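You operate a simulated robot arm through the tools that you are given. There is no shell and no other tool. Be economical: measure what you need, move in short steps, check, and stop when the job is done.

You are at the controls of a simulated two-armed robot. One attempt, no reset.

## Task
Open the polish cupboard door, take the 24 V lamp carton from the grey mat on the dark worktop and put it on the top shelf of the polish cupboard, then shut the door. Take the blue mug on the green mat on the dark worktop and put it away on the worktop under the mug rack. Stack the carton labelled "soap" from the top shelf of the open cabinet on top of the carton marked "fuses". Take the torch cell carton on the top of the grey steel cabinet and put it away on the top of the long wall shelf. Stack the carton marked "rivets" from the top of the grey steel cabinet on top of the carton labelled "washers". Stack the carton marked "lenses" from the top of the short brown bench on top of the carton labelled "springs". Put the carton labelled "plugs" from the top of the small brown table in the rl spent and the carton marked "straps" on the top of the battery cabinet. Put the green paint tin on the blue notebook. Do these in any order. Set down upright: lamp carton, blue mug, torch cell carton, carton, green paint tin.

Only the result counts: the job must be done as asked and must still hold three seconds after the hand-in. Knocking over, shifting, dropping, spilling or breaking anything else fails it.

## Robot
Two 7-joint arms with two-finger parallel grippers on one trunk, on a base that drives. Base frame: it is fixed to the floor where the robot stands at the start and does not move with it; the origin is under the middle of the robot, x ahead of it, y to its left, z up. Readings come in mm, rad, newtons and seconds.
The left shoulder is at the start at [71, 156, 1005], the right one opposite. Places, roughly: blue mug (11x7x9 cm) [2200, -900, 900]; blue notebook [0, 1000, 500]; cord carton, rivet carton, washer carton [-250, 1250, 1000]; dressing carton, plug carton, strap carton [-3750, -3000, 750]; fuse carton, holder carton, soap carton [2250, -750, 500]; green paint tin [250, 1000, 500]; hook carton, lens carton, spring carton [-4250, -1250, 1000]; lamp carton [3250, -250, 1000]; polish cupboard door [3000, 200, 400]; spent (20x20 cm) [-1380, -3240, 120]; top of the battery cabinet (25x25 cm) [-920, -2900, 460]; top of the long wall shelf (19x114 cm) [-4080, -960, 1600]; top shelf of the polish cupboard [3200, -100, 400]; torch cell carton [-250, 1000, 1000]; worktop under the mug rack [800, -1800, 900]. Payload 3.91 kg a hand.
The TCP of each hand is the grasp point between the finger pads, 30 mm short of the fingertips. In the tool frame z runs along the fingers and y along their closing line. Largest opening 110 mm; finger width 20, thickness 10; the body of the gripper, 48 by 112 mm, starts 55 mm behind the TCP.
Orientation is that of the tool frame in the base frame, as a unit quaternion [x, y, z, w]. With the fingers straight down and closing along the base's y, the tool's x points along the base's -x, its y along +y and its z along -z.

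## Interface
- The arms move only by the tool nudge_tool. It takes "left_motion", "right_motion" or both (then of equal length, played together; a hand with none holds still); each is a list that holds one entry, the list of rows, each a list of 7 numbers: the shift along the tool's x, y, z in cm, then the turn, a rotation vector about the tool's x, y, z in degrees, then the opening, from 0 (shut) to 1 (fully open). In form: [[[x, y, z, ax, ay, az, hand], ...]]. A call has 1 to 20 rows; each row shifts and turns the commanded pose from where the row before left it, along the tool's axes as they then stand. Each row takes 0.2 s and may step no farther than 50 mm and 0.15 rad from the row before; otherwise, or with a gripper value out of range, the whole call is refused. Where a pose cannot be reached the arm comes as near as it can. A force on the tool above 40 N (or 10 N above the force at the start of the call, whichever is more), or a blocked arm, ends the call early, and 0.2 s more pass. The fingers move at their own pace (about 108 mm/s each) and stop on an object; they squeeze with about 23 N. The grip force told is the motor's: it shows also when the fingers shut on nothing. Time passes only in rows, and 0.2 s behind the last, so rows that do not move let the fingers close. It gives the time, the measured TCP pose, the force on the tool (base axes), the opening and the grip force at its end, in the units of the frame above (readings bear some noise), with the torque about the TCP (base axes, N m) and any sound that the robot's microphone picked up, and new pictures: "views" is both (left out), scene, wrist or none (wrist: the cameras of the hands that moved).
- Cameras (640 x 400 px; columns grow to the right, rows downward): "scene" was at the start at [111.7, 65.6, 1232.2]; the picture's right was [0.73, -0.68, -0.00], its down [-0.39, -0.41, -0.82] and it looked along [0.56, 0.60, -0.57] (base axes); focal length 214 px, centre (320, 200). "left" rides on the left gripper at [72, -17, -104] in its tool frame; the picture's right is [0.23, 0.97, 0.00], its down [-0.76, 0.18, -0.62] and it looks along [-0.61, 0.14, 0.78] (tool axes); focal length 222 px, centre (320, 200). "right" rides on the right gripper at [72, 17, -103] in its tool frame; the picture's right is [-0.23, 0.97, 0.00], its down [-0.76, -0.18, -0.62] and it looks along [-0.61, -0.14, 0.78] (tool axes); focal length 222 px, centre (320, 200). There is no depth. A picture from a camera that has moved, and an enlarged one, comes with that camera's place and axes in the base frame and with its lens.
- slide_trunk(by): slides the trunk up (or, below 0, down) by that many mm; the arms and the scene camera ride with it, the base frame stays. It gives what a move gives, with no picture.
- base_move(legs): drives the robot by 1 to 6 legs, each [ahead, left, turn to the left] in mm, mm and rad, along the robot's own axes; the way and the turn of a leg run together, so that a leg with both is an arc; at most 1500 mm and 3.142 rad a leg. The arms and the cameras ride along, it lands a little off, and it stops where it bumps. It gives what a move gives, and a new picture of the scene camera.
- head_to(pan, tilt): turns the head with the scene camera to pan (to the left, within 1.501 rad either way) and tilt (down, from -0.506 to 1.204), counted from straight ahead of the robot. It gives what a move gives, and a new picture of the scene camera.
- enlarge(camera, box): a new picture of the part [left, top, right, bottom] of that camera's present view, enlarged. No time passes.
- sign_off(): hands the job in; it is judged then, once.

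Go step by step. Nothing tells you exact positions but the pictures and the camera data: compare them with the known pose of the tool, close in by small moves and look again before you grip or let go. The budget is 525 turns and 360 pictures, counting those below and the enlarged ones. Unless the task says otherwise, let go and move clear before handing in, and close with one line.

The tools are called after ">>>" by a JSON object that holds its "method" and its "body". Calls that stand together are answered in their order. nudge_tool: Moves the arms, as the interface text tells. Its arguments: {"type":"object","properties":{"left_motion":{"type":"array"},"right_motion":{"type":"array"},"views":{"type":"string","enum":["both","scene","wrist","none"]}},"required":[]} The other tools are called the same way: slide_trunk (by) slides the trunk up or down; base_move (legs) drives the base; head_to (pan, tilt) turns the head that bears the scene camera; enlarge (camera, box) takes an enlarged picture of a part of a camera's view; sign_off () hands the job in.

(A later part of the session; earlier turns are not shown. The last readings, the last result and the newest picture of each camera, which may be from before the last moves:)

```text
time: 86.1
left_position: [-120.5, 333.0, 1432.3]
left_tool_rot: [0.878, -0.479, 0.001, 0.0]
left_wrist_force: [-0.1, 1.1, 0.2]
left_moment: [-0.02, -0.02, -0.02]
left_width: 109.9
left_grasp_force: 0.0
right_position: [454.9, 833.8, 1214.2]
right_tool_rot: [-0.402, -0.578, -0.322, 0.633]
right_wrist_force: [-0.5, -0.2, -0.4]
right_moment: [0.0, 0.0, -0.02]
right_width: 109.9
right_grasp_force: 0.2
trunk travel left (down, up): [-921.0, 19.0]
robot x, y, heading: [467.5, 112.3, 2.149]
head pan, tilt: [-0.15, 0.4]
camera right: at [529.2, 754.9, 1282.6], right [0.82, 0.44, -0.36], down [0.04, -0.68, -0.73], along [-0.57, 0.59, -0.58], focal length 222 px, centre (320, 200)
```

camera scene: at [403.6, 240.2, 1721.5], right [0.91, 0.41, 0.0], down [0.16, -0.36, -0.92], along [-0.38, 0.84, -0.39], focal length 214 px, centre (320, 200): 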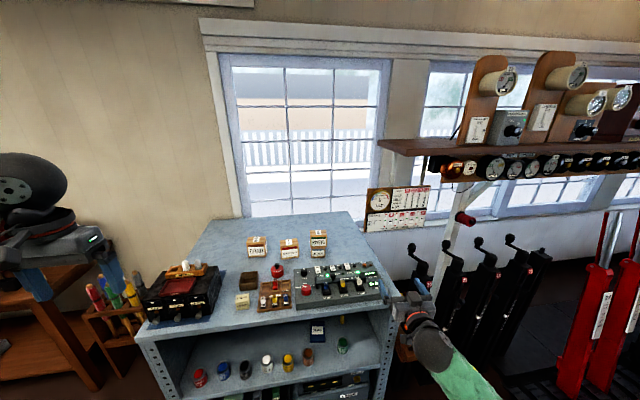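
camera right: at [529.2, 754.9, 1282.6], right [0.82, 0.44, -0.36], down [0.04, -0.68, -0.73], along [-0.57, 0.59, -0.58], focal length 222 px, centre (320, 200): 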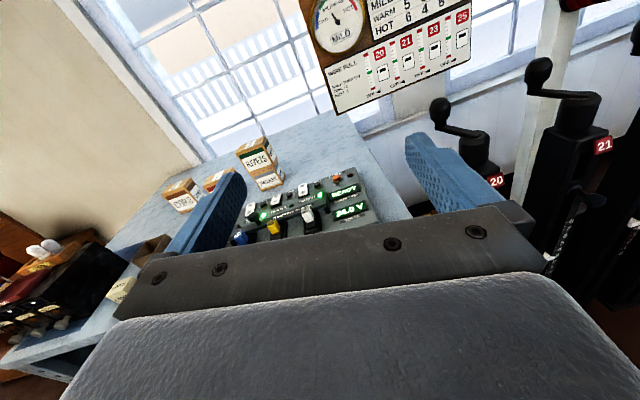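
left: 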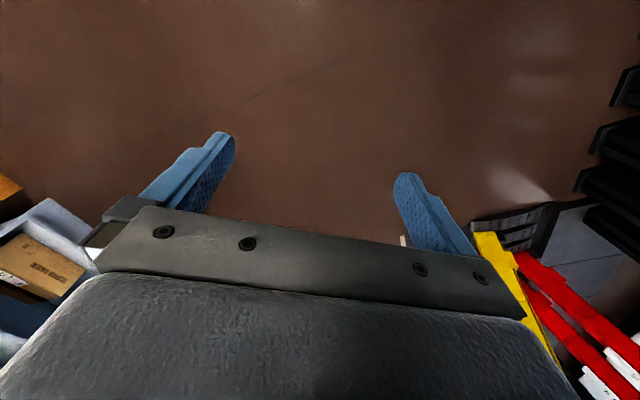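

>>> {"method": "nudge_tool", "body": {"right_motion": [[[0, 0, 0, 0, 0, -7.9, 1], [0, 0, 0, 4.8, 0, 0, 1], [0, 0, -3, 0, 0, 0, 1]]], "views": "none"}}

>>> {"method": "slide_trunk", "body": {"by": -400}}

>>> {"method": "slide_trunk", "body": {"by": -230}}

>>> {"method": "head_to", "body": {"pan": -0.2, "tilt": 0.5}}

>>> {"method": "enlarge", "body": {"camera": "right", "box": [0, 0, 640, 400]}}

```text
time: 86.9
left_position: [-118.9, 331.3, 1432.1]
left_tool_rot: [0.878, -0.479, 0.0, 0.0]
left_wrist_force: [-0.1, 0.1, -0.1]
left_moment: [0.02, 0.02, 0.01]
left_width: 110.2
left_grasp_force: 0.0
right_position: [471.8, 805.6, 1214.3]
right_tool_rot: [-0.336, -0.617, -0.339, 0.625]
right_wrist_force: [0.4, -0.2, -0.3]
right_moment: [0.0, 0.02, 0.01]
right_width: 109.9
right_grasp_force: 0.1
trunk travel left (down, up): [-921.0, 19.0]
robot x, y, heading: [468.2, 113.6, 2.147]
head pan, tilt: [-0.15, 0.4]
```

```text
time: 90.7
left_position: [-120.8, 332.8, 1032.1]
left_tool_rot: [0.878, -0.479, 0.0, 0.0]
left_wrist_force: [-0.5, 0.3, -0.7]
left_moment: [0.02, -0.02, 0.01]
left_width: 110.2
left_grasp_force: 0.1
right_position: [471.1, 807.1, 814.4]
right_tool_rot: [-0.337, -0.619, -0.338, 0.623]
right_wrist_force: [0.1, -0.9, -0.1]
right_moment: [0.05, 0.01, -0.03]
right_width: 109.7
right_grasp_force: 0.0
trunk travel left (down, up): [-521.0, 419.0]
robot x, y, heading: [466.3, 112.2, 2.14]
head pan, tilt: [-0.15, 0.4]
```

```text
time: 93.1
left_position: [-120.7, 332.9, 803.3]
left_tool_rot: [0.878, -0.479, 0.001, 0.0]
left_wrist_force: [0.4, 0.1, -0.2]
left_moment: [-0.02, 0.01, 0.01]
left_width: 110.1
left_grasp_force: 0.1
right_position: [470.5, 807.9, 586.1]
right_tool_rot: [-0.337, -0.618, -0.339, 0.624]
right_wrist_force: [-0.4, 0.0, 0.6]
right_moment: [0.01, -0.02, 0.01]
right_width: 110.0
right_grasp_force: 0.1
trunk travel left (down, up): [-291.0, 649.0]
robot x, y, heading: [468.5, 106.4, 2.145]
head pan, tilt: [-0.15, 0.4]
```

```text
time: 93.8
left_position: [-120.1, 332.5, 804.0]
left_tool_rot: [0.878, -0.479, 0.001, -0.001]
left_wrist_force: [-0.1, -0.4, -0.3]
left_moment: [0.01, -0.02, -0.01]
left_width: 110.0
left_grasp_force: 0.0
right_position: [471.8, 806.7, 585.9]
right_tool_rot: [-0.336, -0.619, -0.338, 0.624]
right_wrist_force: [0.2, 0.4, -0.9]
right_moment: [0.04, 0.01, -0.01]
right_width: 110.1
right_grasp_force: 0.1
trunk travel left (down, up): [-291.0, 649.0]
robot x, y, heading: [468.4, 109.2, 2.144]
head pan, tilt: [-0.201, 0.499]
camera scene: at [408.4, 240.0, 1082.4], right [0.93, 0.36, 0.0], down [0.17, -0.45, -0.88], along [-0.32, 0.82, -0.48], focal length 214 px, centre (320, 200)
```

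scene: 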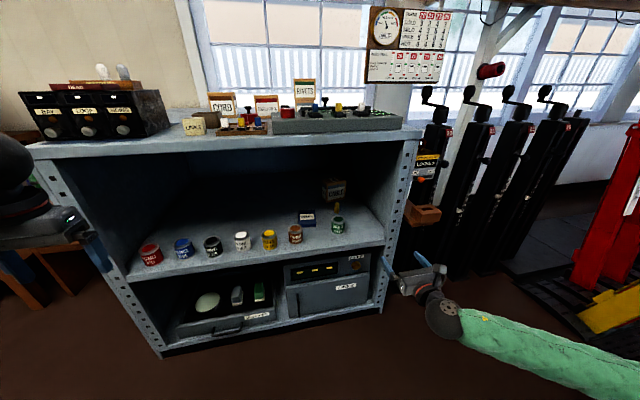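

```text
1.00 times, centred on (320, 200) of right (not enlarged: the box is as wide or as high as the picture)
camera zoom: at [543.4, 729.3, 656.5], right [0.82, 0.53, -0.23], down [0.19, -0.61, -0.77], along [-0.55, 0.58, -0.6], focal length 222 px, centre (320, 200)
```

zoom: 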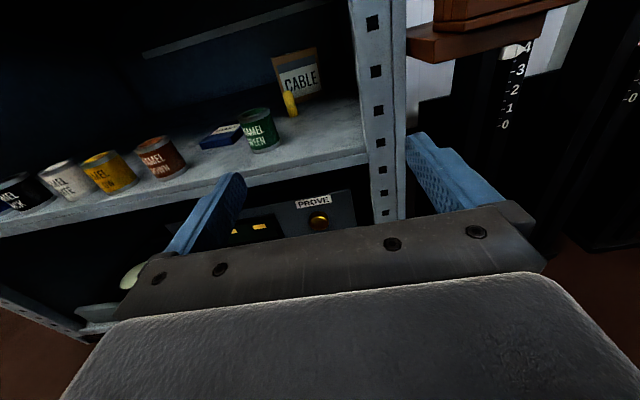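

Tin and notebook are visible. I bring the hand level with the tin in front of the shelf opening.

>>> {"method": "nudge_tool", "body": {"right_motion": [[[-1.1, -3.3, 2.3, 0, 0, 0, 1], [-1.1, -3.3, 2.3, 0, 0, 0, 1], [-1.1, -3.3, 2.3, 0, 0, 0, 1], [-1.1, -3.3, 2.3, 0, 0, 0, 1], [0, 0, 0, 0, 0, 0, 1]]]}}

```text
time: 95.0
left_position: [-120.9, 333.4, 801.4]
left_tool_rot: [0.878, -0.479, 0.001, 0.0]
left_wrist_force: [-0.6, -0.3, 0.2]
left_moment: [-0.01, -0.04, -0.01]
left_width: 109.9
left_grasp_force: 0.1
right_position: [307.0, 811.0, 540.2]
right_tool_rot: [-0.336, -0.619, -0.338, 0.625]
right_wrist_force: [-0.2, 0.5, -0.6]
right_moment: [-0.02, 0.01, -0.02]
right_width: 110.0
right_grasp_force: 0.1
trunk travel left (down, up): [-291.0, 649.0]
robot x, y, heading: [469.6, 116.8, 2.145]
head pan, tilt: [-0.201, 0.499]
camera scene: at [408.1, 240.0, 1082.4], right [0.93, 0.36, 0.0], down [0.17, -0.45, -0.88], along [-0.32, 0.82, -0.48], focal length 214 px, centre (320, 200)
camera right: at [379.8, 734.2, 612.2], right [0.82, 0.53, -0.23], down [0.19, -0.61, -0.77], along [-0.55, 0.58, -0.6], focal length 222 px, centre (320, 200)
```

scene: 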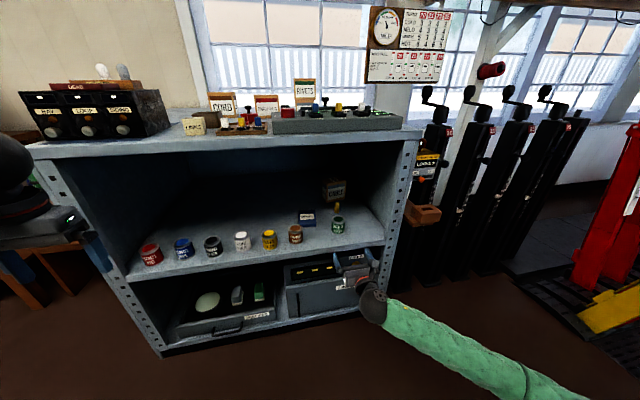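
right: 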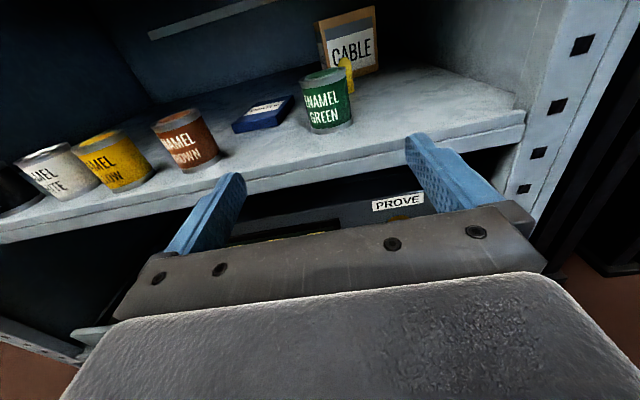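

>>> {"method": "nudge_tool", "body": {"right_motion": [[[-0.5, 0.5, 3, 0, 0, 0, 1], [0, 0, 3, 0, 0, 0, 1], [0, 0, 3, 0, 0, 0, 1], [0, 0, 3, 0, 0, 0, 1], [0, 0, 3, 0, 0, 0, 1], [0, 0, 0, 0, 0, 0, 1]]]}}

```text
time: 96.4
left_position: [-120.3, 331.9, 801.8]
left_tool_rot: [0.878, -0.479, 0.0, 0.0]
left_wrist_force: [0.4, 0.2, 0.5]
left_moment: [-0.02, 0.04, 0.02]
left_width: 110.0
left_grasp_force: 0.1
right_position: [232.4, 942.6, 537.6]
right_tool_rot: [-0.336, -0.619, -0.338, 0.625]
right_wrist_force: [0.3, 0.1, -0.2]
right_moment: [-0.04, 0.01, 0.04]
right_width: 110.0
right_grasp_force: 0.0
trunk travel left (down, up): [-291.0, 649.0]
robot x, y, heading: [467.7, 117.5, 2.141]
head pan, tilt: [-0.201, 0.499]
camera scene: at [408.2, 240.1, 1082.4], right [0.93, 0.36, 0.0], down [0.17, -0.45, -0.88], along [-0.32, 0.82, -0.48], focal length 214 px, centre (320, 200)
camera right: at [305.0, 864.3, 608.1], right [0.82, 0.53, -0.23], down [0.19, -0.61, -0.77], along [-0.55, 0.58, -0.6], focal length 222 px, centre (320, 200)
```

scene: 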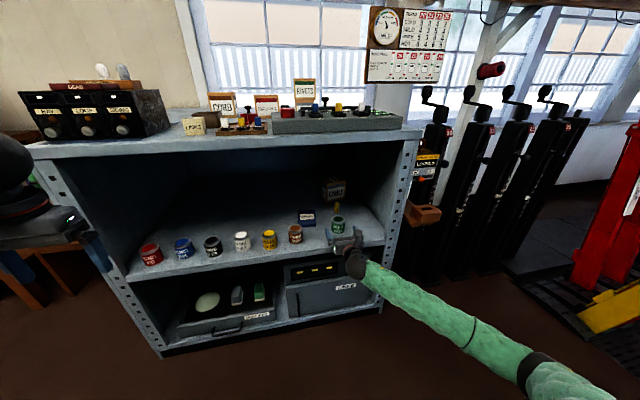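
right: 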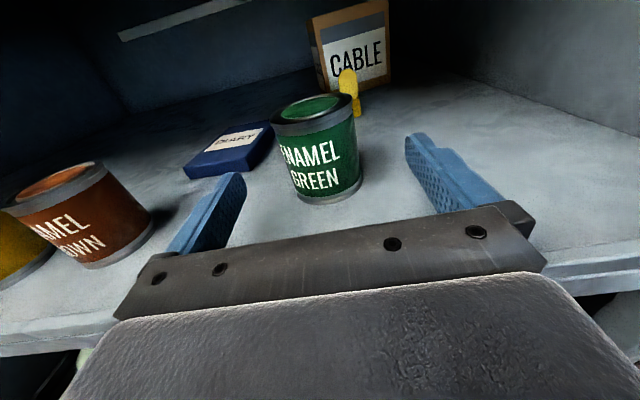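

>>> {"method": "nudge_tool", "body": {"right_motion": [[[-0.2, -0.4, 2.5, 0, 0, 0, 1], [0, 0, 2, 0, 0, 0, 1], [0, 0, 2, 0, 0, 0, 1], [0, 0, 0, 0, 0, 0, 1]]], "views": "wrist"}}

```text
time: 96.7
left_position: [-120.9, 333.6, 802.4]
left_tool_rot: [0.878, -0.479, 0.0, -0.001]
left_wrist_force: [-1.0, 0.8, -0.1]
left_moment: [-0.02, 0.0, 0.02]
left_width: 109.8
left_grasp_force: 0.1
right_position: [230.4, 945.4, 535.0]
right_tool_rot: [-0.336, -0.619, -0.338, 0.624]
right_wrist_force: [11.6, -8.9, 3.9]
right_moment: [-0.52, -0.13, 1.0]
right_width: 110.5
right_grasp_force: 0.0
trunk travel left (down, up): [-291.0, 649.0]
robot x, y, heading: [469.3, 110.6, 2.14]
head pan, tilt: [-0.201, 0.499]
stopped in row 1 (right hand): the force on the tool passed its limit at 159 N (the readings are from after the stop); the commanded pose is now the measured one
camera right: at [301.5, 868.0, 607.4], right [0.82, 0.53, -0.23], down [0.19, -0.62, -0.77], along [-0.55, 0.58, -0.6], focal length 222 px, centre (320, 200)
```

right: 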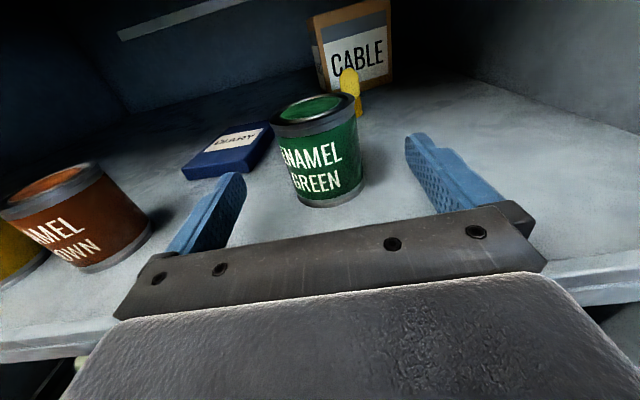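

The gripper body struck the shelf's front edge; I back off and raise the hand 25 mm.

>>> {"method": "nudge_tool", "body": {"right_motion": [[[0, 0, -1, 0, 0, 0, 1], [1.2, 0, 0, 0, 0, 0, 1], [1.3, 0, 0, 0, 0, 0, 1], [0, 0, 1.5, 0, 0, 0, 1], [0, -0.2, 1.5, 0, 0, 0, 1], [0, 0, 0, 0, 0, 0, 1]]], "views": "wrist"}}

```text
time: 98.1
left_position: [-120.4, 333.5, 802.0]
left_tool_rot: [0.878, -0.479, 0.0, 0.001]
left_wrist_force: [-0.1, -0.2, 1.1]
left_moment: [-0.01, 0.04, 0.0]
left_width: 109.8
left_grasp_force: 0.0
right_position: [214.7, 962.7, 560.9]
right_tool_rot: [-0.336, -0.619, -0.338, 0.624]
right_wrist_force: [0.4, 0.0, 0.3]
right_moment: [0.01, -0.04, -0.01]
right_width: 110.1
right_grasp_force: 0.1
trunk travel left (down, up): [-291.0, 649.0]
robot x, y, heading: [466.9, 112.6, 2.144]
head pan, tilt: [-0.201, 0.499]
camera right: at [287.3, 884.9, 632.0], right [0.82, 0.53, -0.23], down [0.19, -0.62, -0.77], along [-0.55, 0.58, -0.6], focal length 222 px, centre (320, 200)
```

right: 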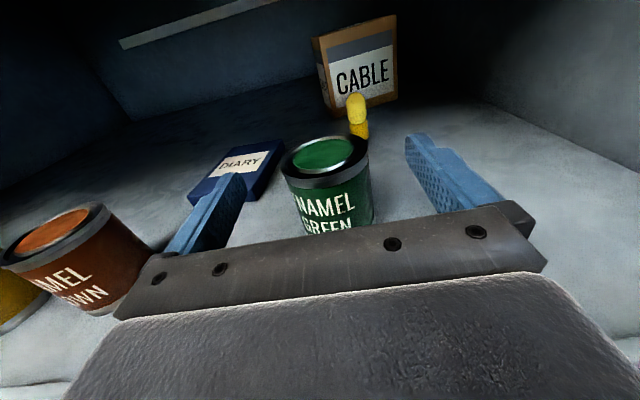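

>>> {"method": "nudge_tool", "body": {"right_motion": [[[0, 0, 0, 0, -7, 0, 1], [0, 0, 0, 0, -7, 0, 1], [0, 0, 0, 0, -6, 0, 1], [-0.2, 0, 2.5, 0, 0, 0, 1], [-0.3, 0, 2.5, 0, 0, 0, 1], [0, 0, 0, 0, 0, 0, 1]]], "views": "wrist"}}

```text
time: 99.5
left_position: [-120.4, 331.3, 801.7]
left_tool_rot: [0.878, -0.478, 0.001, 0.0]
left_wrist_force: [0.3, -0.3, 0.1]
left_moment: [-0.04, -0.03, 0.01]
left_width: 110.1
left_grasp_force: 0.0
right_position: [191.3, 999.5, 537.1]
right_tool_rot: [0.39, 0.719, 0.274, -0.506]
right_wrist_force: [-0.4, -0.4, 0.5]
right_moment: [0.01, 0.0, -0.02]
right_width: 110.1
right_grasp_force: 0.0
trunk travel left (down, up): [-291.0, 649.0]
robot x, y, heading: [470.3, 114.2, 2.141]
head pan, tilt: [-0.201, 0.499]
camera right: at [246.4, 947.7, 641.5], right [0.86, 0.47, -0.21], down [0.31, -0.8, -0.51], along [-0.41, 0.37, -0.83], focal length 222 px, centre (320, 200)
```

right: 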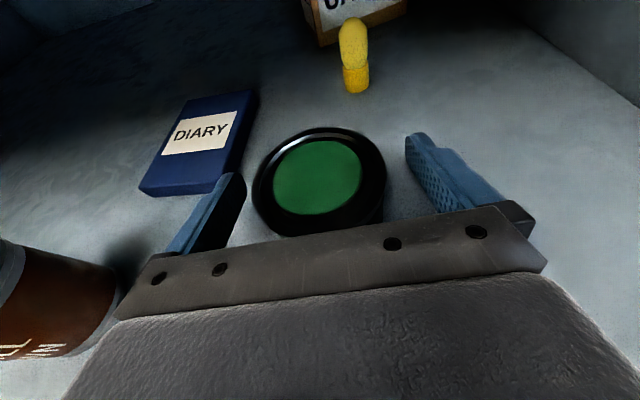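

>>> {"method": "nudge_tool", "body": {"right_motion": [[[0, 0, 0, 0, 0, 0, 0], [0, 0, 0, 0, 0, 0, 0], [0, 0, 0, 0, 0, 0, 0], [0, 0, 0, 0, 0, 0, 0]]], "views": "wrist"}}

```text
time: 100.5
left_position: [-121.1, 332.4, 800.9]
left_tool_rot: [0.878, -0.479, 0.001, 0.001]
left_wrist_force: [-0.6, -0.4, 0.9]
left_moment: [-0.01, -0.04, -0.01]
left_width: 109.9
left_grasp_force: 0.1
right_position: [191.1, 999.6, 538.7]
right_tool_rot: [0.39, 0.718, 0.275, -0.507]
right_wrist_force: [-1.1, 0.0, 1.6]
right_moment: [0.01, -0.04, -0.02]
right_width: 59.2
right_grasp_force: 22.8
trunk travel left (down, up): [-291.0, 649.0]
robot x, y, heading: [467.7, 112.5, 2.14]
head pan, tilt: [-0.201, 0.499]
camera right: at [246.4, 947.6, 641.8], right [0.86, 0.47, -0.21], down [0.31, -0.8, -0.51], along [-0.41, 0.37, -0.83], focal length 222 px, centre (320, 200)
```

right: 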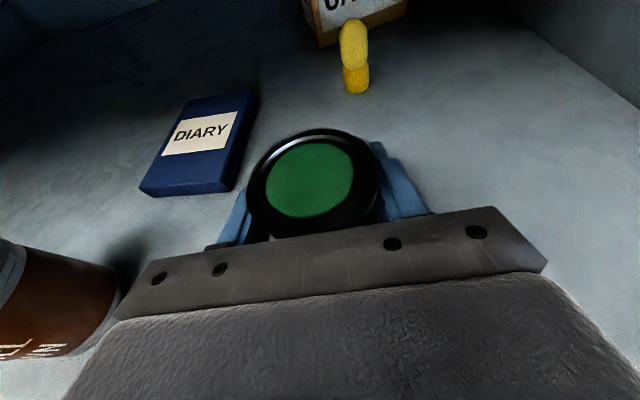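

Gripped (59 mm). Lift, yaw left 30° so the hand clears the brown tin, and carry it over the diary.

>>> {"method": "nudge_tool", "body": {"right_motion": [[[1.0, 0, -0.36, 0, 0, 0, 0], [3.1, 0, -1.1, 0, 0, 0, 0], [3.1, 0, -1.1, 0, 0, 0, 0], [2.2, 0, -0.8, 0, 0, 0, 0], [0, 0, 0, 7.05, 0, -2.57, 0], [0, 0, 0, 7.05, 0, -2.57, 0], [0, 0, 0, 7.05, 0, -2.57, 0], [0, 0, 0, 7.05, 0, -2.57, 0], [0, 0, 0, 0, 0, 0, 0]]]}}

```text
time: 102.5
left_position: [-119.9, 334.0, 801.4]
left_tool_rot: [0.878, -0.479, 0.001, 0.001]
left_wrist_force: [-0.4, 0.2, 0.1]
left_moment: [0.0, -0.02, -0.01]
left_width: 110.0
left_grasp_force: 0.1
right_position: [192.0, 999.2, 638.2]
right_tool_rot: [0.19, 0.796, 0.135, -0.559]
right_wrist_force: [0.7, 0.3, -1.5]
right_moment: [0.02, -0.01, -0.01]
right_width: 59.1
right_grasp_force: 23.0
trunk travel left (down, up): [-291.0, 649.0]
robot x, y, heading: [469.5, 112.0, 2.142]
head pan, tilt: [-0.201, 0.499]
camera scene: at [408.5, 240.4, 1082.3], right [0.93, 0.36, 0.0], down [0.17, -0.45, -0.88], along [-0.32, 0.82, -0.48], focal length 214 px, centre (320, 200)
camera right: at [265.1, 981.3, 741.9], right [0.51, 0.83, -0.21], down [0.67, -0.54, -0.51], along [-0.54, 0.12, -0.83], focal length 222 px, centre (320, 200)
```

scene: 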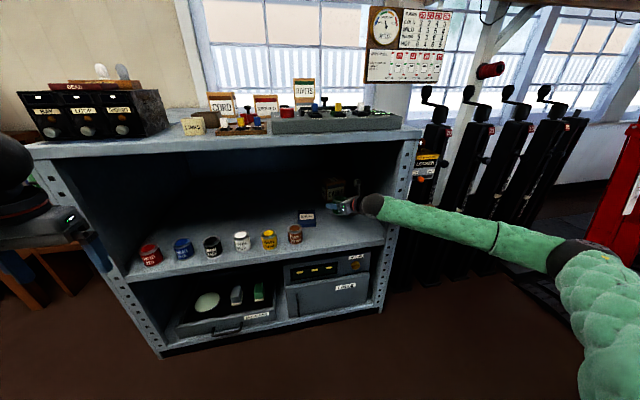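
right: 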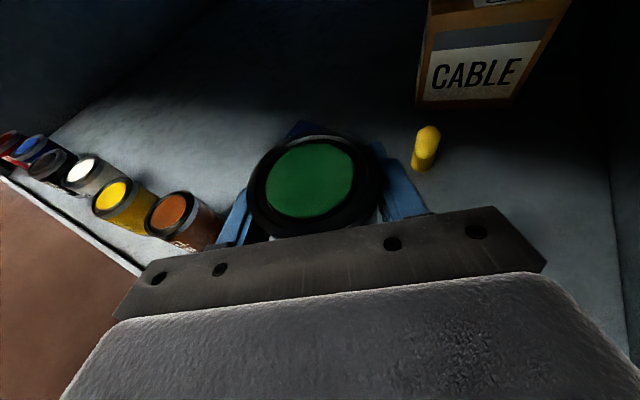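

>>> {"method": "enlarge", "body": {"camera": "scene", "box": [270, 170, 366, 230]}}

```text
6.67 times, centred on (318, 200) of scene
camera zoom: at [408.5, 240.4, 1082.3], right [0.93, 0.36, 0.0], down [0.17, -0.45, -0.88], along [-0.32, 0.82, -0.48], focal length 1430 px, centre (333, 200)
```

zoom: 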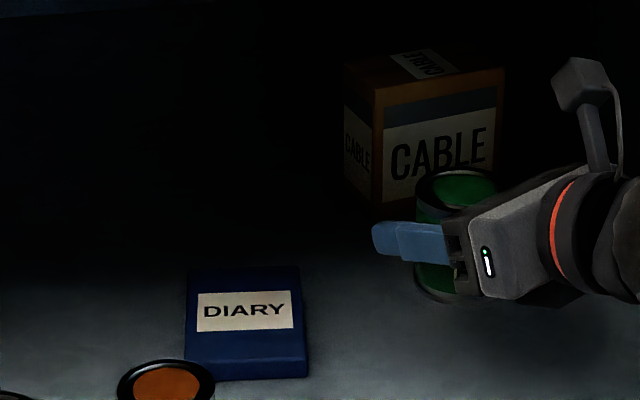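

>>> {"method": "nudge_tool", "body": {"right_motion": [[[1.3, -1.15, 3.56, 0, 0, 0, 0], [1.3, -1.15, 3.56, 0, 0, 0, 0], [1.3, -1.15, 3.56, 0, 0, 0, 0], [1.3, -1.15, 3.56, 0, 0, 0, 0], [0, 0, 0, 0, 0, 0, 0]]]}}

>>> {"method": "enlarge", "body": {"camera": "scene", "box": [270, 170, 366, 230]}}

```text
time: 103.7
left_position: [-121.7, 331.9, 802.8]
left_tool_rot: [0.878, -0.479, 0.001, 0.0]
left_wrist_force: [0.4, 0.5, -0.9]
left_moment: [0.03, -0.04, 0.02]
left_width: 109.7
left_grasp_force: 0.0
right_position: [36.5, 1026.4, 638.8]
right_tool_rot: [0.189, 0.796, 0.135, -0.56]
right_wrist_force: [-0.7, 0.1, -3.7]
right_moment: [0.04, 0.04, 0.01]
right_width: 59.2
right_grasp_force: 22.9
trunk travel left (down, up): [-291.0, 649.0]
robot x, y, heading: [467.5, 114.6, 2.141]
head pan, tilt: [-0.201, 0.499]
camera scene: at [408.2, 240.3, 1082.4], right [0.93, 0.36, 0.0], down [0.17, -0.45, -0.88], along [-0.32, 0.82, -0.48], focal length 214 px, centre (320, 200)
camera right: at [109.4, 1007.9, 741.9], right [0.51, 0.83, -0.21], down [0.67, -0.54, -0.51], along [-0.54, 0.12, -0.84], focal length 222 px, centre (320, 200)
```

scene: 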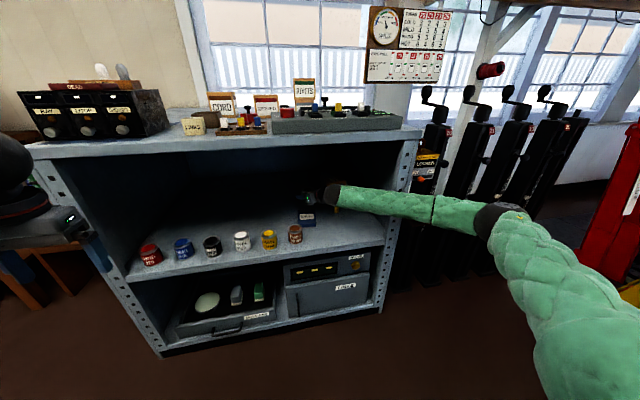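
right: 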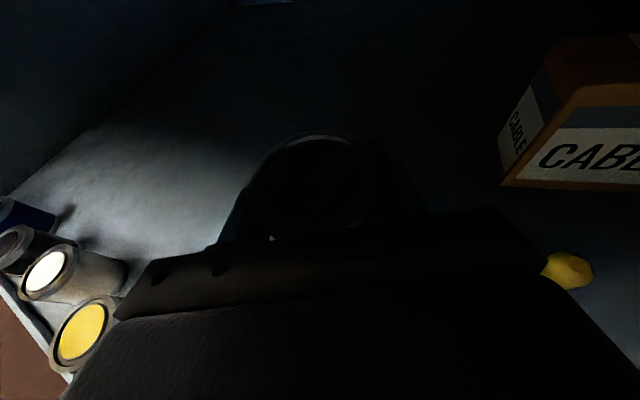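

```text
6.67 times, centred on (318, 200) of scene
camera zoom: at [408.2, 240.3, 1082.4], right [0.93, 0.36, 0.0], down [0.17, -0.45, -0.88], along [-0.32, 0.82, -0.48], focal length 1430 px, centre (333, 200)
```

zoom: 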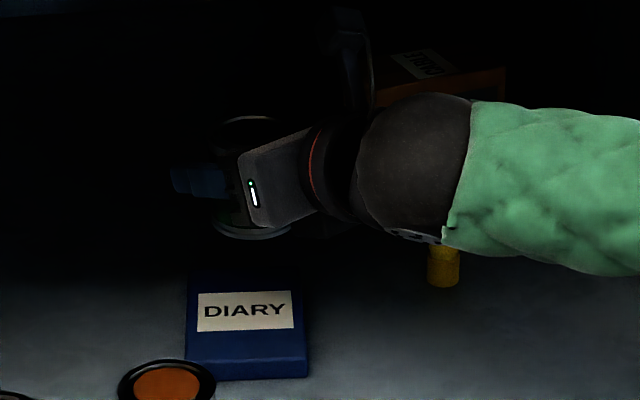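

>>> {"method": "nudge_tool", "body": {"right_motion": [[[-2.35, 0, 0.855, 0, 0, 0, 0], [-2.35, 0, 0.855, 0, 0, 0, 0], [-1.41, 0, 0.51, 0, 0, 0, 0], [0, 0, 0, 0, 0, 0, 0]]], "views": "wrist"}}

>>> {"method": "enlarge", "body": {"camera": "scene", "box": [270, 180, 350, 230]}}

```text
time: 104.7
left_position: [-120.4, 333.0, 802.7]
left_tool_rot: [0.878, -0.478, 0.001, 0.001]
left_wrist_force: [0.0, 0.6, -0.2]
left_moment: [-0.01, -0.03, 0.0]
left_width: 110.2
left_grasp_force: 0.2
right_position: [35.0, 1027.3, 572.5]
right_tool_rot: [0.191, 0.795, 0.136, -0.559]
right_wrist_force: [-0.3, -0.7, -2.3]
right_moment: [0.01, 0.0, 0.01]
right_width: 59.1
right_grasp_force: 23.4
trunk travel left (down, up): [-291.0, 649.0]
robot x, y, heading: [466.6, 109.3, 2.136]
head pan, tilt: [-0.201, 0.499]
camera right: at [108.6, 1008.5, 676.3], right [0.51, 0.83, -0.21], down [0.67, -0.54, -0.51], along [-0.54, 0.12, -0.84], focal length 222 px, centre (320, 200)
```

right: 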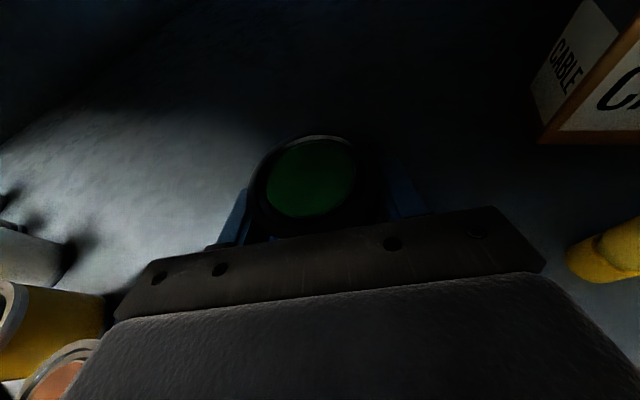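

```text
8.00 times, centred on (310, 205) of scene
camera zoom: at [408.3, 240.4, 1082.3], right [0.93, 0.36, 0.0], down [0.17, -0.45, -0.88], along [-0.32, 0.82, -0.48], focal length 1716 px, centre (400, 160)
```

zoom: 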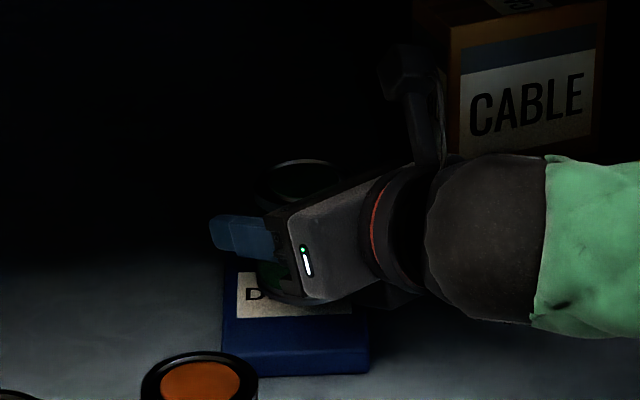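

>>> {"method": "nudge_tool", "body": {"right_motion": [[[-0.75, 0, 0.27, 0, 0, 0, 0], [-0.38, 0, 0.14, 0, 0, 0, 0], [0, 0, 0, 0, 0, 0, 0]]], "views": "none"}}

```text
time: 105.5
left_position: [-120.2, 332.9, 801.8]
left_tool_rot: [0.877, -0.48, 0.001, 0.0]
left_wrist_force: [0.7, -0.1, -0.4]
left_moment: [0.04, 0.01, 0.01]
left_width: 110.1
left_grasp_force: 0.1
right_position: [34.3, 1026.8, 562.4]
right_tool_rot: [0.19, 0.795, 0.136, -0.56]
right_wrist_force: [0.5, 0.2, -3.1]
right_moment: [0.0, 0.02, -0.02]
right_width: 59.0
right_grasp_force: 22.9
trunk travel left (down, up): [-291.0, 649.0]
robot x, y, heading: [466.5, 114.7, 2.143]
head pan, tilt: [-0.201, 0.499]
```

>>> {"method": "nudge_tool", "body": {"right_motion": [[[-0.28, 0, 0.1, 0, 0, 0, 0], [-0.28, 0, 0.1, 0, 0, 0, 0], [0, 0, 0, 0, 0, 0, 0]]], "views": "none"}}

```text
time: 106.3
left_position: [-121.0, 333.6, 803.3]
left_tool_rot: [0.878, -0.479, 0.001, 0.0]
left_wrist_force: [-0.3, -1.0, -0.3]
left_moment: [-0.01, 0.0, -0.02]
left_width: 110.1
left_grasp_force: 0.1
right_position: [34.0, 1026.7, 555.8]
right_tool_rot: [0.189, 0.795, 0.135, -0.561]
right_wrist_force: [0.3, 0.2, 1.6]
right_moment: [-0.05, 0.09, -0.01]
right_width: 59.0
right_grasp_force: 23.0
trunk travel left (down, up): [-291.0, 649.0]
robot x, y, heading: [466.8, 113.9, 2.144]
head pan, tilt: [-0.201, 0.499]
```

Contact with the diary felt. Release and retract along the tool axis.

>>> {"method": "nudge_tool", "body": {"right_motion": [[[-0.08, 0, 0.03, 0, 0, 0, 0], [0, 0, 0, 0, 0, 0, 0.75], [0, 0, 0, 0, 0, 0, 0.8], [0, 0, 0, 0, 0, 0, 0.8], [0, 0, -2, 0, 0, 0, 0.8], [0, 0, -3, 0, 0, 0, 0.8], [0, 0, -3, 0, 0, 0, 0.8], [0, 0, -3, 0, 0, 0, 0.8], [0, 0, 0, 0, 0, 0, 0.8]]]}}

>>> {"method": "enlarge", "body": {"camera": "scene", "box": [270, 180, 350, 230]}}

```text
time: 108.3
left_position: [-119.7, 332.5, 801.9]
left_tool_rot: [0.877, -0.48, 0.001, 0.001]
left_wrist_force: [0.2, -0.2, -0.5]
left_moment: [0.01, -0.02, -0.04]
left_width: 109.9
left_grasp_force: 0.2
right_position: [126.3, 980.7, 592.6]
right_tool_rot: [0.189, 0.795, 0.135, -0.559]
right_wrist_force: [-0.2, -0.1, -1.1]
right_moment: [0.0, 0.0, -0.02]
right_width: 88.0
right_grasp_force: 0.1
trunk travel left (down, up): [-291.0, 649.0]
robot x, y, heading: [467.0, 111.1, 2.138]
head pan, tilt: [-0.201, 0.499]
camera scene: at [408.5, 240.2, 1082.3], right [0.93, 0.36, 0.0], down [0.17, -0.45, -0.88], along [-0.32, 0.82, -0.48], focal length 214 px, centre (320, 200)
camera right: at [201.0, 962.4, 694.7], right [0.51, 0.83, -0.21], down [0.67, -0.54, -0.51], along [-0.54, 0.12, -0.84], focal length 222 px, centre (320, 200)
```

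scene: 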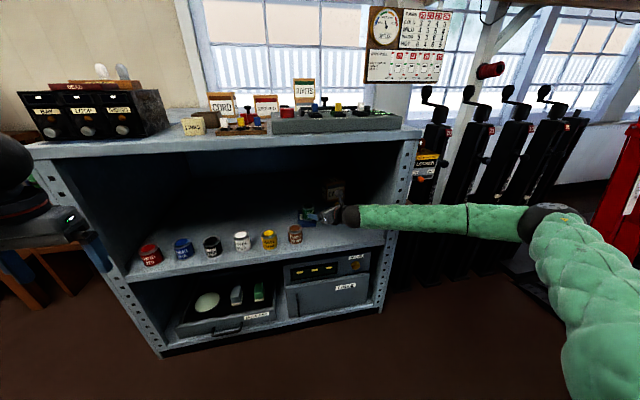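
right: 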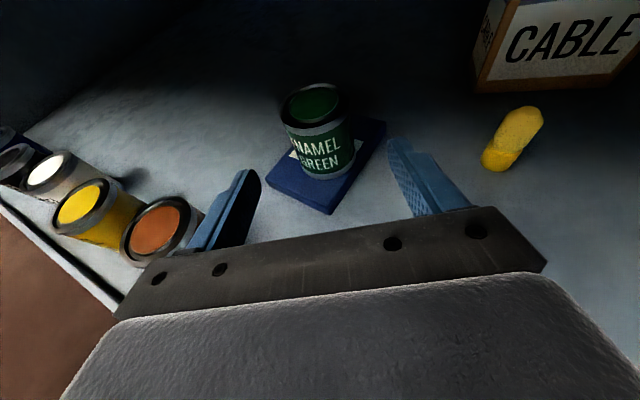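

```text
8.00 times, centred on (310, 205) of scene
camera zoom: at [408.5, 240.2, 1082.3], right [0.93, 0.36, 0.0], down [0.17, -0.45, -0.88], along [-0.32, 0.82, -0.48], focal length 1716 px, centre (400, 160)
```

zoom: 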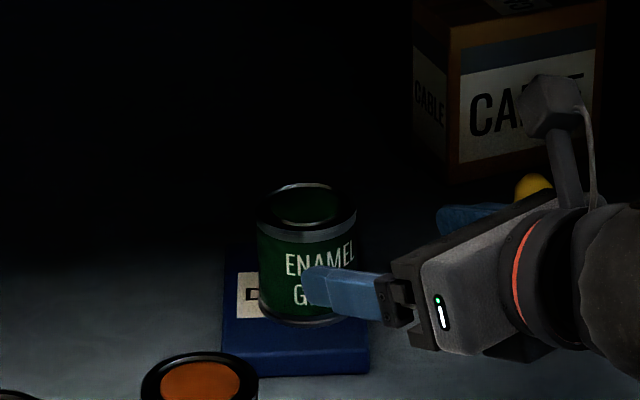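

The tin stands on the diary. I retract from the cabinet, un-yaw, raise the trunk, and set the hand at a 45° down pitch for the torch carton.

>>> {"method": "nudge_tool", "body": {"right_motion": [[[0, 0, -3, -5.64, 0, 2.05, 1], [0, 0, -3, -5.64, 0, 2.05, 1], [0, 0, -3, -5.64, 0, 2.05, 1], [0, 0, -3, -5.64, 0, 2.05, 1], [0, 0, -3, -5.64, 0, 2.05, 1], [0, 0, -4, 0, 0, 0, 1], [0, 0, -4, 0, 0, 0, 1], [0, 0, -4, 0, 0, 0, 1], [0, 0, 0, 0, 0, 0, 1]]], "views": "wrist"}}

>>> {"method": "slide_trunk", "body": {"by": 400}}

>>> {"method": "slide_trunk", "body": {"by": 200}}

```text
time: 110.3
left_position: [-121.2, 332.5, 801.6]
left_tool_rot: [0.878, -0.479, 0.0, 0.0]
left_wrist_force: [0.3, -0.4, 0.0]
left_moment: [-0.02, -0.02, -0.04]
left_width: 110.0
left_grasp_force: 0.1
right_position: [296.1, 798.6, 684.0]
right_tool_rot: [0.39, 0.718, 0.275, -0.507]
right_wrist_force: [0.2, 0.7, -0.4]
right_moment: [0.02, 0.0, 0.02]
right_width: 109.8
right_grasp_force: 0.1
trunk travel left (down, up): [-291.0, 649.0]
robot x, y, heading: [470.2, 113.7, 2.141]
head pan, tilt: [-0.201, 0.499]
camera right: at [351.2, 746.6, 787.1], right [0.86, 0.47, -0.21], down [0.31, -0.8, -0.51], along [-0.41, 0.37, -0.83], focal length 222 px, centre (320, 200)
```

right: 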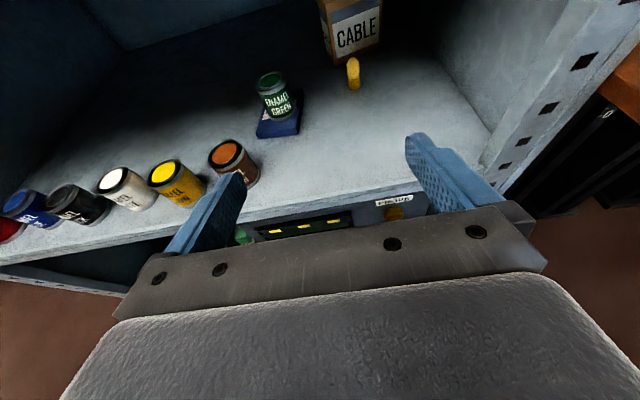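

```text
time: 114.2
left_position: [-121.6, 333.4, 1202.5]
left_tool_rot: [0.878, -0.479, 0.001, 0.0]
left_wrist_force: [0.4, 0.0, -0.5]
left_moment: [0.03, -0.02, -0.05]
left_width: 110.3
left_grasp_force: 0.0
right_position: [294.7, 799.3, 1083.5]
right_tool_rot: [0.389, 0.718, 0.275, -0.507]
right_wrist_force: [-1.0, 0.5, 0.3]
right_moment: [0.05, 0.03, 0.04]
right_width: 110.0
right_grasp_force: 0.1
trunk travel left (down, up): [-691.0, 249.0]
robot x, y, heading: [464.7, 112.9, 2.14]
head pan, tilt: [-0.201, 0.499]
```

```text
time: 116.3
left_position: [-120.4, 333.2, 1402.8]
left_tool_rot: [0.878, -0.478, 0.002, 0.001]
left_wrist_force: [-0.5, 0.9, 1.0]
left_moment: [-0.02, -0.05, -0.02]
left_width: 110.0
left_grasp_force: 0.1
right_position: [294.2, 798.5, 1283.7]
right_tool_rot: [0.389, 0.719, 0.274, -0.507]
right_wrist_force: [0.0, 0.0, -1.3]
right_moment: [-0.01, -0.01, -0.04]
right_width: 110.2
right_grasp_force: 0.1
trunk travel left (down, up): [-891.0, 49.0]
robot x, y, heading: [468.3, 113.6, 2.142]
head pan, tilt: [-0.201, 0.499]
```

>>> {"method": "nudge_tool", "body": {"right_motion": [[[0, 0, 0, 0, -8, 0, 1], [0, 0, 0, 0, -8, 0, 1], [0, 0, 0, 0, -8, 0, 1], [0, 0, 0, 0, -1, 0, 1], [0, 0, 0, 0, 0, 0, 1]]], "views": "none"}}

>>> {"method": "base_move", "body": {"legs": [[0, 253, 0], [400, 0, 0]]}}

>>> {"method": "enlarge", "body": {"camera": "right", "box": [0, 0, 640, 400]}}

```text
time: 117.5
left_position: [-120.5, 333.7, 1401.2]
left_tool_rot: [0.878, -0.479, 0.001, 0.001]
left_wrist_force: [0.3, -0.7, 0.4]
left_moment: [-0.01, 0.02, -0.02]
left_width: 109.8
left_grasp_force: 0.0
right_position: [297.2, 797.9, 1284.0]
right_tool_rot: [0.44, 0.811, 0.184, -0.339]
right_wrist_force: [-0.8, 0.6, 0.4]
right_moment: [0.02, 0.03, 0.04]
right_width: 110.0
right_grasp_force: 0.1
trunk travel left (down, up): [-891.0, 49.0]
robot x, y, heading: [468.8, 108.9, 2.137]
head pan, tilt: [-0.201, 0.499]
```

```text
time: 121.4
left_position: [-543.6, 528.2, 1403.0]
left_tool_rot: [0.877, -0.48, 0.0, 0.0]
left_wrist_force: [-1.1, 0.4, 0.0]
left_moment: [-0.01, 0.03, 0.01]
left_width: 109.9
left_grasp_force: 0.0
right_position: [-127.7, 992.7, 1284.0]
right_tool_rot: [0.44, 0.811, 0.184, -0.339]
right_wrist_force: [-0.3, 0.2, -0.4]
right_moment: [-0.02, 0.03, 0.01]
right_width: 110.1
right_grasp_force: 0.0
trunk travel left (down, up): [-891.0, 49.0]
robot x, y, heading: [44.6, 305.3, 2.141]
head pan, tilt: [-0.201, 0.499]
camera scene: at [-14.8, 434.3, 1682.5], right [0.93, 0.36, 0.0], down [0.17, -0.45, -0.88], along [-0.32, 0.82, -0.48], focal length 214 px, centre (320, 200)
```

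scene: 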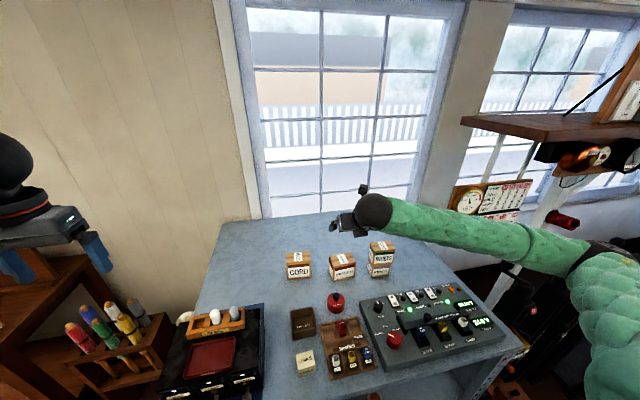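

```text
1.00 times, centred on (320, 200) of right (not enlarged: the box is as wide or as high as the picture)
camera zoom: at [-99.2, 982.9, 1408.4], right [0.9, 0.4, -0.16], down [0.38, -0.92, -0.1], along [-0.19, 0.03, -0.98], focal length 222 px, centre (320, 200)
```

zoom: 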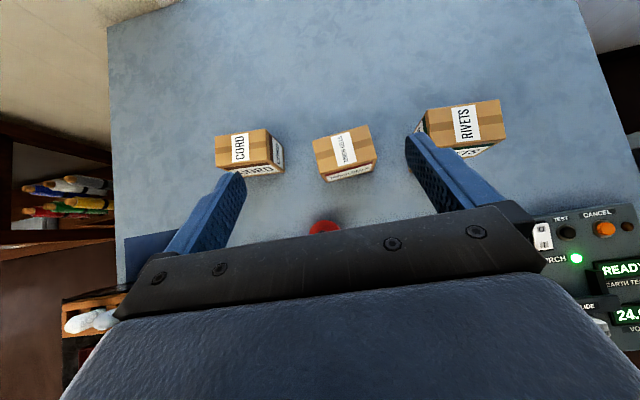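

The wrist camera sees the TORCH CELLS carton clearly from above. I move over it and align.

>>> {"method": "nudge_tool", "body": {"right_motion": [[[-1.12, 0.38, 4.1, 0, 0, 0, 1], [-1.12, 0.38, 4.1, 0, 0, 0, 1], [-1.12, 0.38, 4.1, 0, 0, 0, 1], [-1.12, 0.38, 4.1, 0, 0, 0, 1], [-1.12, 0.38, 4.1, 0, 0, 0, 1], [0, 0, 0, 2.7, 0, -2.67, 1], [0, 0, 0, 0, 0, 0, 1]]], "views": "both"}}

```text
time: 123.0
left_position: [-545.6, 527.5, 1402.7]
left_tool_rot: [0.878, -0.479, 0.001, 0.0]
left_wrist_force: [0.4, -0.1, 0.0]
left_moment: [-0.01, -0.02, 0.0]
left_width: 109.9
left_grasp_force: 0.0
right_position: [-169.9, 1093.6, 1100.4]
right_tool_rot: [0.413, 0.825, 0.173, -0.345]
right_wrist_force: [-0.5, 0.1, 0.3]
right_moment: [0.0, 0.0, 0.0]
right_width: 109.9
right_grasp_force: 0.0
trunk travel left (down, up): [-891.0, 49.0]
robot x, y, heading: [44.5, 306.7, 2.138]
head pan, tilt: [-0.201, 0.499]
camera scene: at [-15.5, 434.8, 1682.4], right [0.93, 0.36, 0.0], down [0.17, -0.45, -0.88], along [-0.32, 0.82, -0.48], focal length 214 px, centre (320, 200)
camera right: at [-141.6, 1085.8, 1224.5], right [0.88, 0.46, -0.16], down [0.44, -0.89, -0.1], along [-0.19, 0.02, -0.98], focal length 222 px, centre (320, 200)
```

scene: 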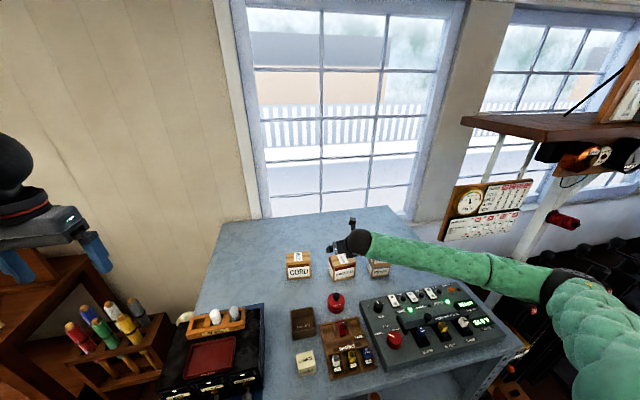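
right: 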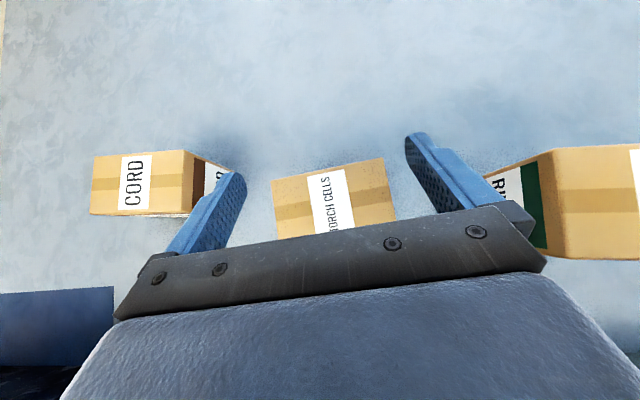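

>>> {"method": "nudge_tool", "body": {"right_motion": [[[-1.42, 0.3, 1.4, 0, 0, 0, 1], [-1.42, 0, 1.4, 0, 0, 0, 1], [-1.42, 0, 1.4, 0, 0, 0, 1], [0, 0, 0, 0, 0, 0, 1]]], "views": "wrist"}}

```text
time: 123.7
left_position: [-543.9, 527.4, 1402.4]
left_tool_rot: [0.877, -0.48, 0.0, 0.001]
left_wrist_force: [0.4, -0.4, -0.1]
left_moment: [-0.01, -0.01, -0.04]
left_width: 110.0
left_grasp_force: 0.1
right_position: [-168.9, 1095.0, 1066.2]
right_tool_rot: [0.411, 0.823, 0.173, -0.351]
right_wrist_force: [-0.2, 0.2, -0.1]
right_moment: [-0.02, 0.0, 0.02]
right_width: 110.2
right_grasp_force: 0.0
trunk travel left (down, up): [-891.0, 49.0]
robot x, y, heading: [42.6, 306.2, 2.139]
head pan, tilt: [-0.201, 0.499]
stopped in row 3 (right hand): the force on the tool passed its limit at 52 N (the readings are from after the stop); the commanded pose is now the measured one
camera right: at [-139.9, 1087.9, 1190.1], right [0.87, 0.46, -0.17], down [0.44, -0.89, -0.12], along [-0.2, 0.03, -0.98], focal length 222 px, centre (320, 200)
```

right: 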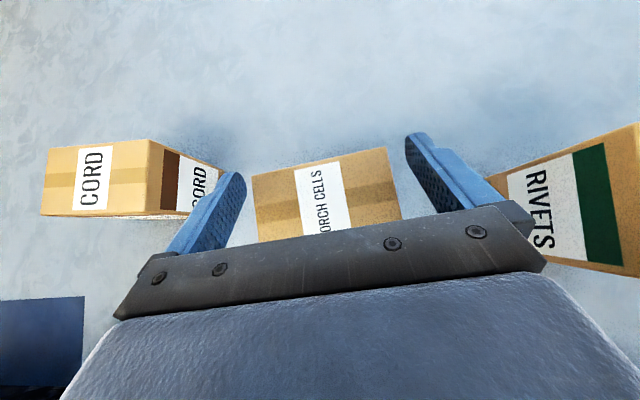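

>>> {"method": "enlarge", "body": {"camera": "right", "box": [200, 100, 480, 275]}}

```text
2.29 times, centred on (340, 188) of right
camera zoom: at [-139.9, 1087.9, 1190.1], right [0.87, 0.46, -0.17], down [0.44, -0.89, -0.12], along [-0.2, 0.03, -0.98], focal length 508 px, centre (274, 229)
```

zoom: 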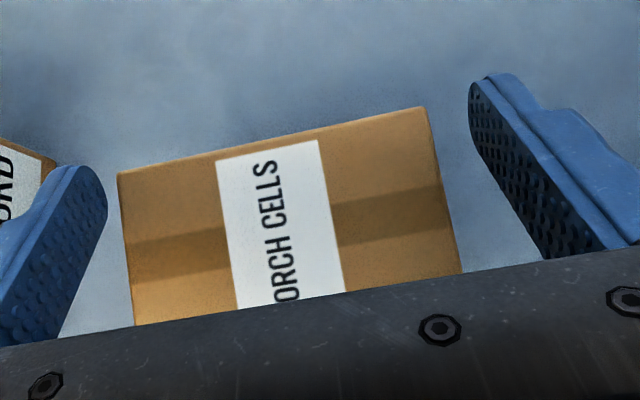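

>>> {"method": "nudge_tool", "body": {"right_motion": [[[0.71, 0, -0.7, 0, 0, 0, 1], [0.71, -0.35, -0.7, 0, 0.5, 0, 1], [0, 0, 0, 0, 0, 0, 1]]], "views": "none"}}

>>> {"method": "enlarge", "body": {"camera": "right", "box": [200, 100, 480, 275]}}

```text
time: 124.5
left_position: [-545.1, 530.5, 1400.7]
left_tool_rot: [0.877, -0.481, 0.001, 0.0]
left_wrist_force: [0.4, 0.2, -0.7]
left_moment: [-0.02, 0.03, 0.03]
left_width: 109.9
left_grasp_force: 0.0
right_position: [-172.2, 1096.4, 1084.2]
right_tool_rot: [0.411, 0.821, 0.175, -0.355]
right_wrist_force: [0.8, -0.8, -0.2]
right_moment: [0.0, -0.03, -0.01]
right_width: 110.0
right_grasp_force: 0.0
trunk travel left (down, up): [-891.0, 49.0]
robot x, y, heading: [44.4, 303.9, 2.138]
head pan, tilt: [-0.201, 0.499]
```

```text
2.29 times, centred on (340, 188) of right
camera zoom: at [-141.9, 1086.9, 1209.2], right [0.87, 0.46, -0.17], down [0.44, -0.89, -0.12], along [-0.21, 0.03, -0.98], focal length 508 px, centre (274, 229)
```

zoom: 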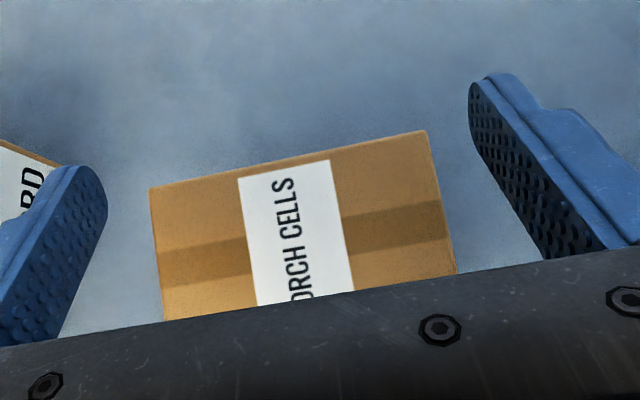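

>>> {"method": "nudge_tool", "body": {"right_motion": [[[-0.71, 0, 0.7, 0, 0, 0, 1], [-0.71, 0, 0.7, 0, 0, 0, 1], [-0.36, 0, 0.35, 0, 0, 0, 1], [-0.36, 0, 0.35, 0, 0, 0, 1], [0, 0, 0, 0, 0, 0, 1]]], "views": "wrist"}}

```text
time: 125.7
left_position: [-543.1, 528.8, 1402.7]
left_tool_rot: [0.877, -0.48, 0.001, 0.001]
left_wrist_force: [0.6, -0.9, -0.3]
left_moment: [0.0, 0.0, -0.03]
left_width: 109.9
left_grasp_force: 0.1
right_position: [-172.9, 1095.2, 1056.5]
right_tool_rot: [0.412, 0.821, 0.175, -0.354]
right_wrist_force: [0.0, -0.2, 0.3]
right_moment: [0.01, -0.01, 0.0]
right_width: 110.1
right_grasp_force: 0.0
trunk travel left (down, up): [-891.0, 49.0]
robot x, y, heading: [42.4, 307.0, 2.139]
head pan, tilt: [-0.201, 0.499]
camera right: at [-142.6, 1085.7, 1180.3], right [0.87, 0.46, -0.17], down [0.44, -0.89, -0.12], along [-0.21, 0.03, -0.98], focal length 222 px, centre (320, 200)
```

right: 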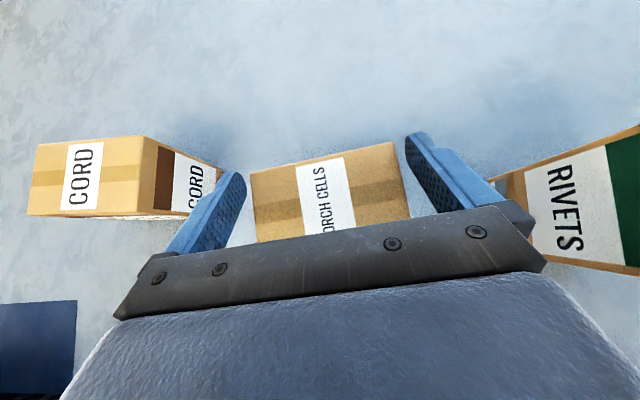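

>>> {"method": "nudge_tool", "body": {"right_motion": [[[-0.71, -0.1, 0.7, 0, 0, 0, 1], [-0.71, 0, 0.7, 0, 0, 0, 1], [-0.71, 0, 0.7, 0, 0, 0, 1], [-0.71, 0, 0.7, 0, 0, 0, 1], [-0.5, 0, 0.5, 0, 0, 0, 1], [0, 0, 0, 0, 0, 0, 1]]], "views": "wrist"}}

```text
time: 127.1
left_position: [-544.5, 528.6, 1403.3]
left_tool_rot: [0.877, -0.481, 0.001, 0.0]
left_wrist_force: [-0.5, -0.6, 1.1]
left_moment: [0.0, 0.01, -0.02]
left_width: 110.0
left_grasp_force: 0.0
right_position: [-174.9, 1096.0, 1008.7]
right_tool_rot: [0.411, 0.821, 0.175, -0.355]
right_wrist_force: [0.3, -0.1, 0.1]
right_moment: [0.02, 0.01, -0.01]
right_width: 110.2
right_grasp_force: 0.0
trunk travel left (down, up): [-891.0, 49.0]
robot x, y, heading: [42.5, 306.7, 2.138]
head pan, tilt: [-0.201, 0.499]
camera right: at [-145.0, 1085.8, 1132.4], right [0.87, 0.46, -0.17], down [0.44, -0.89, -0.12], along [-0.21, 0.03, -0.98], focal length 222 px, centre (320, 200)
```

right: 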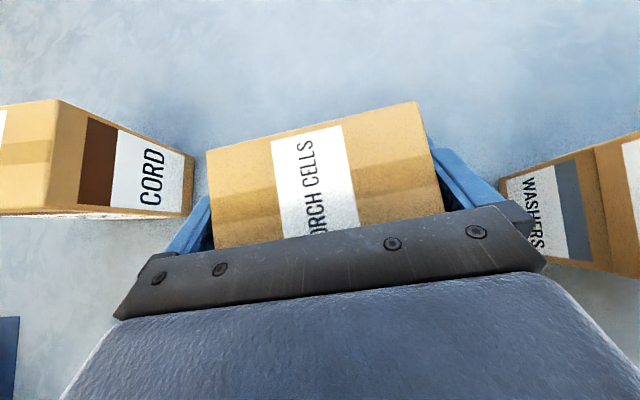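

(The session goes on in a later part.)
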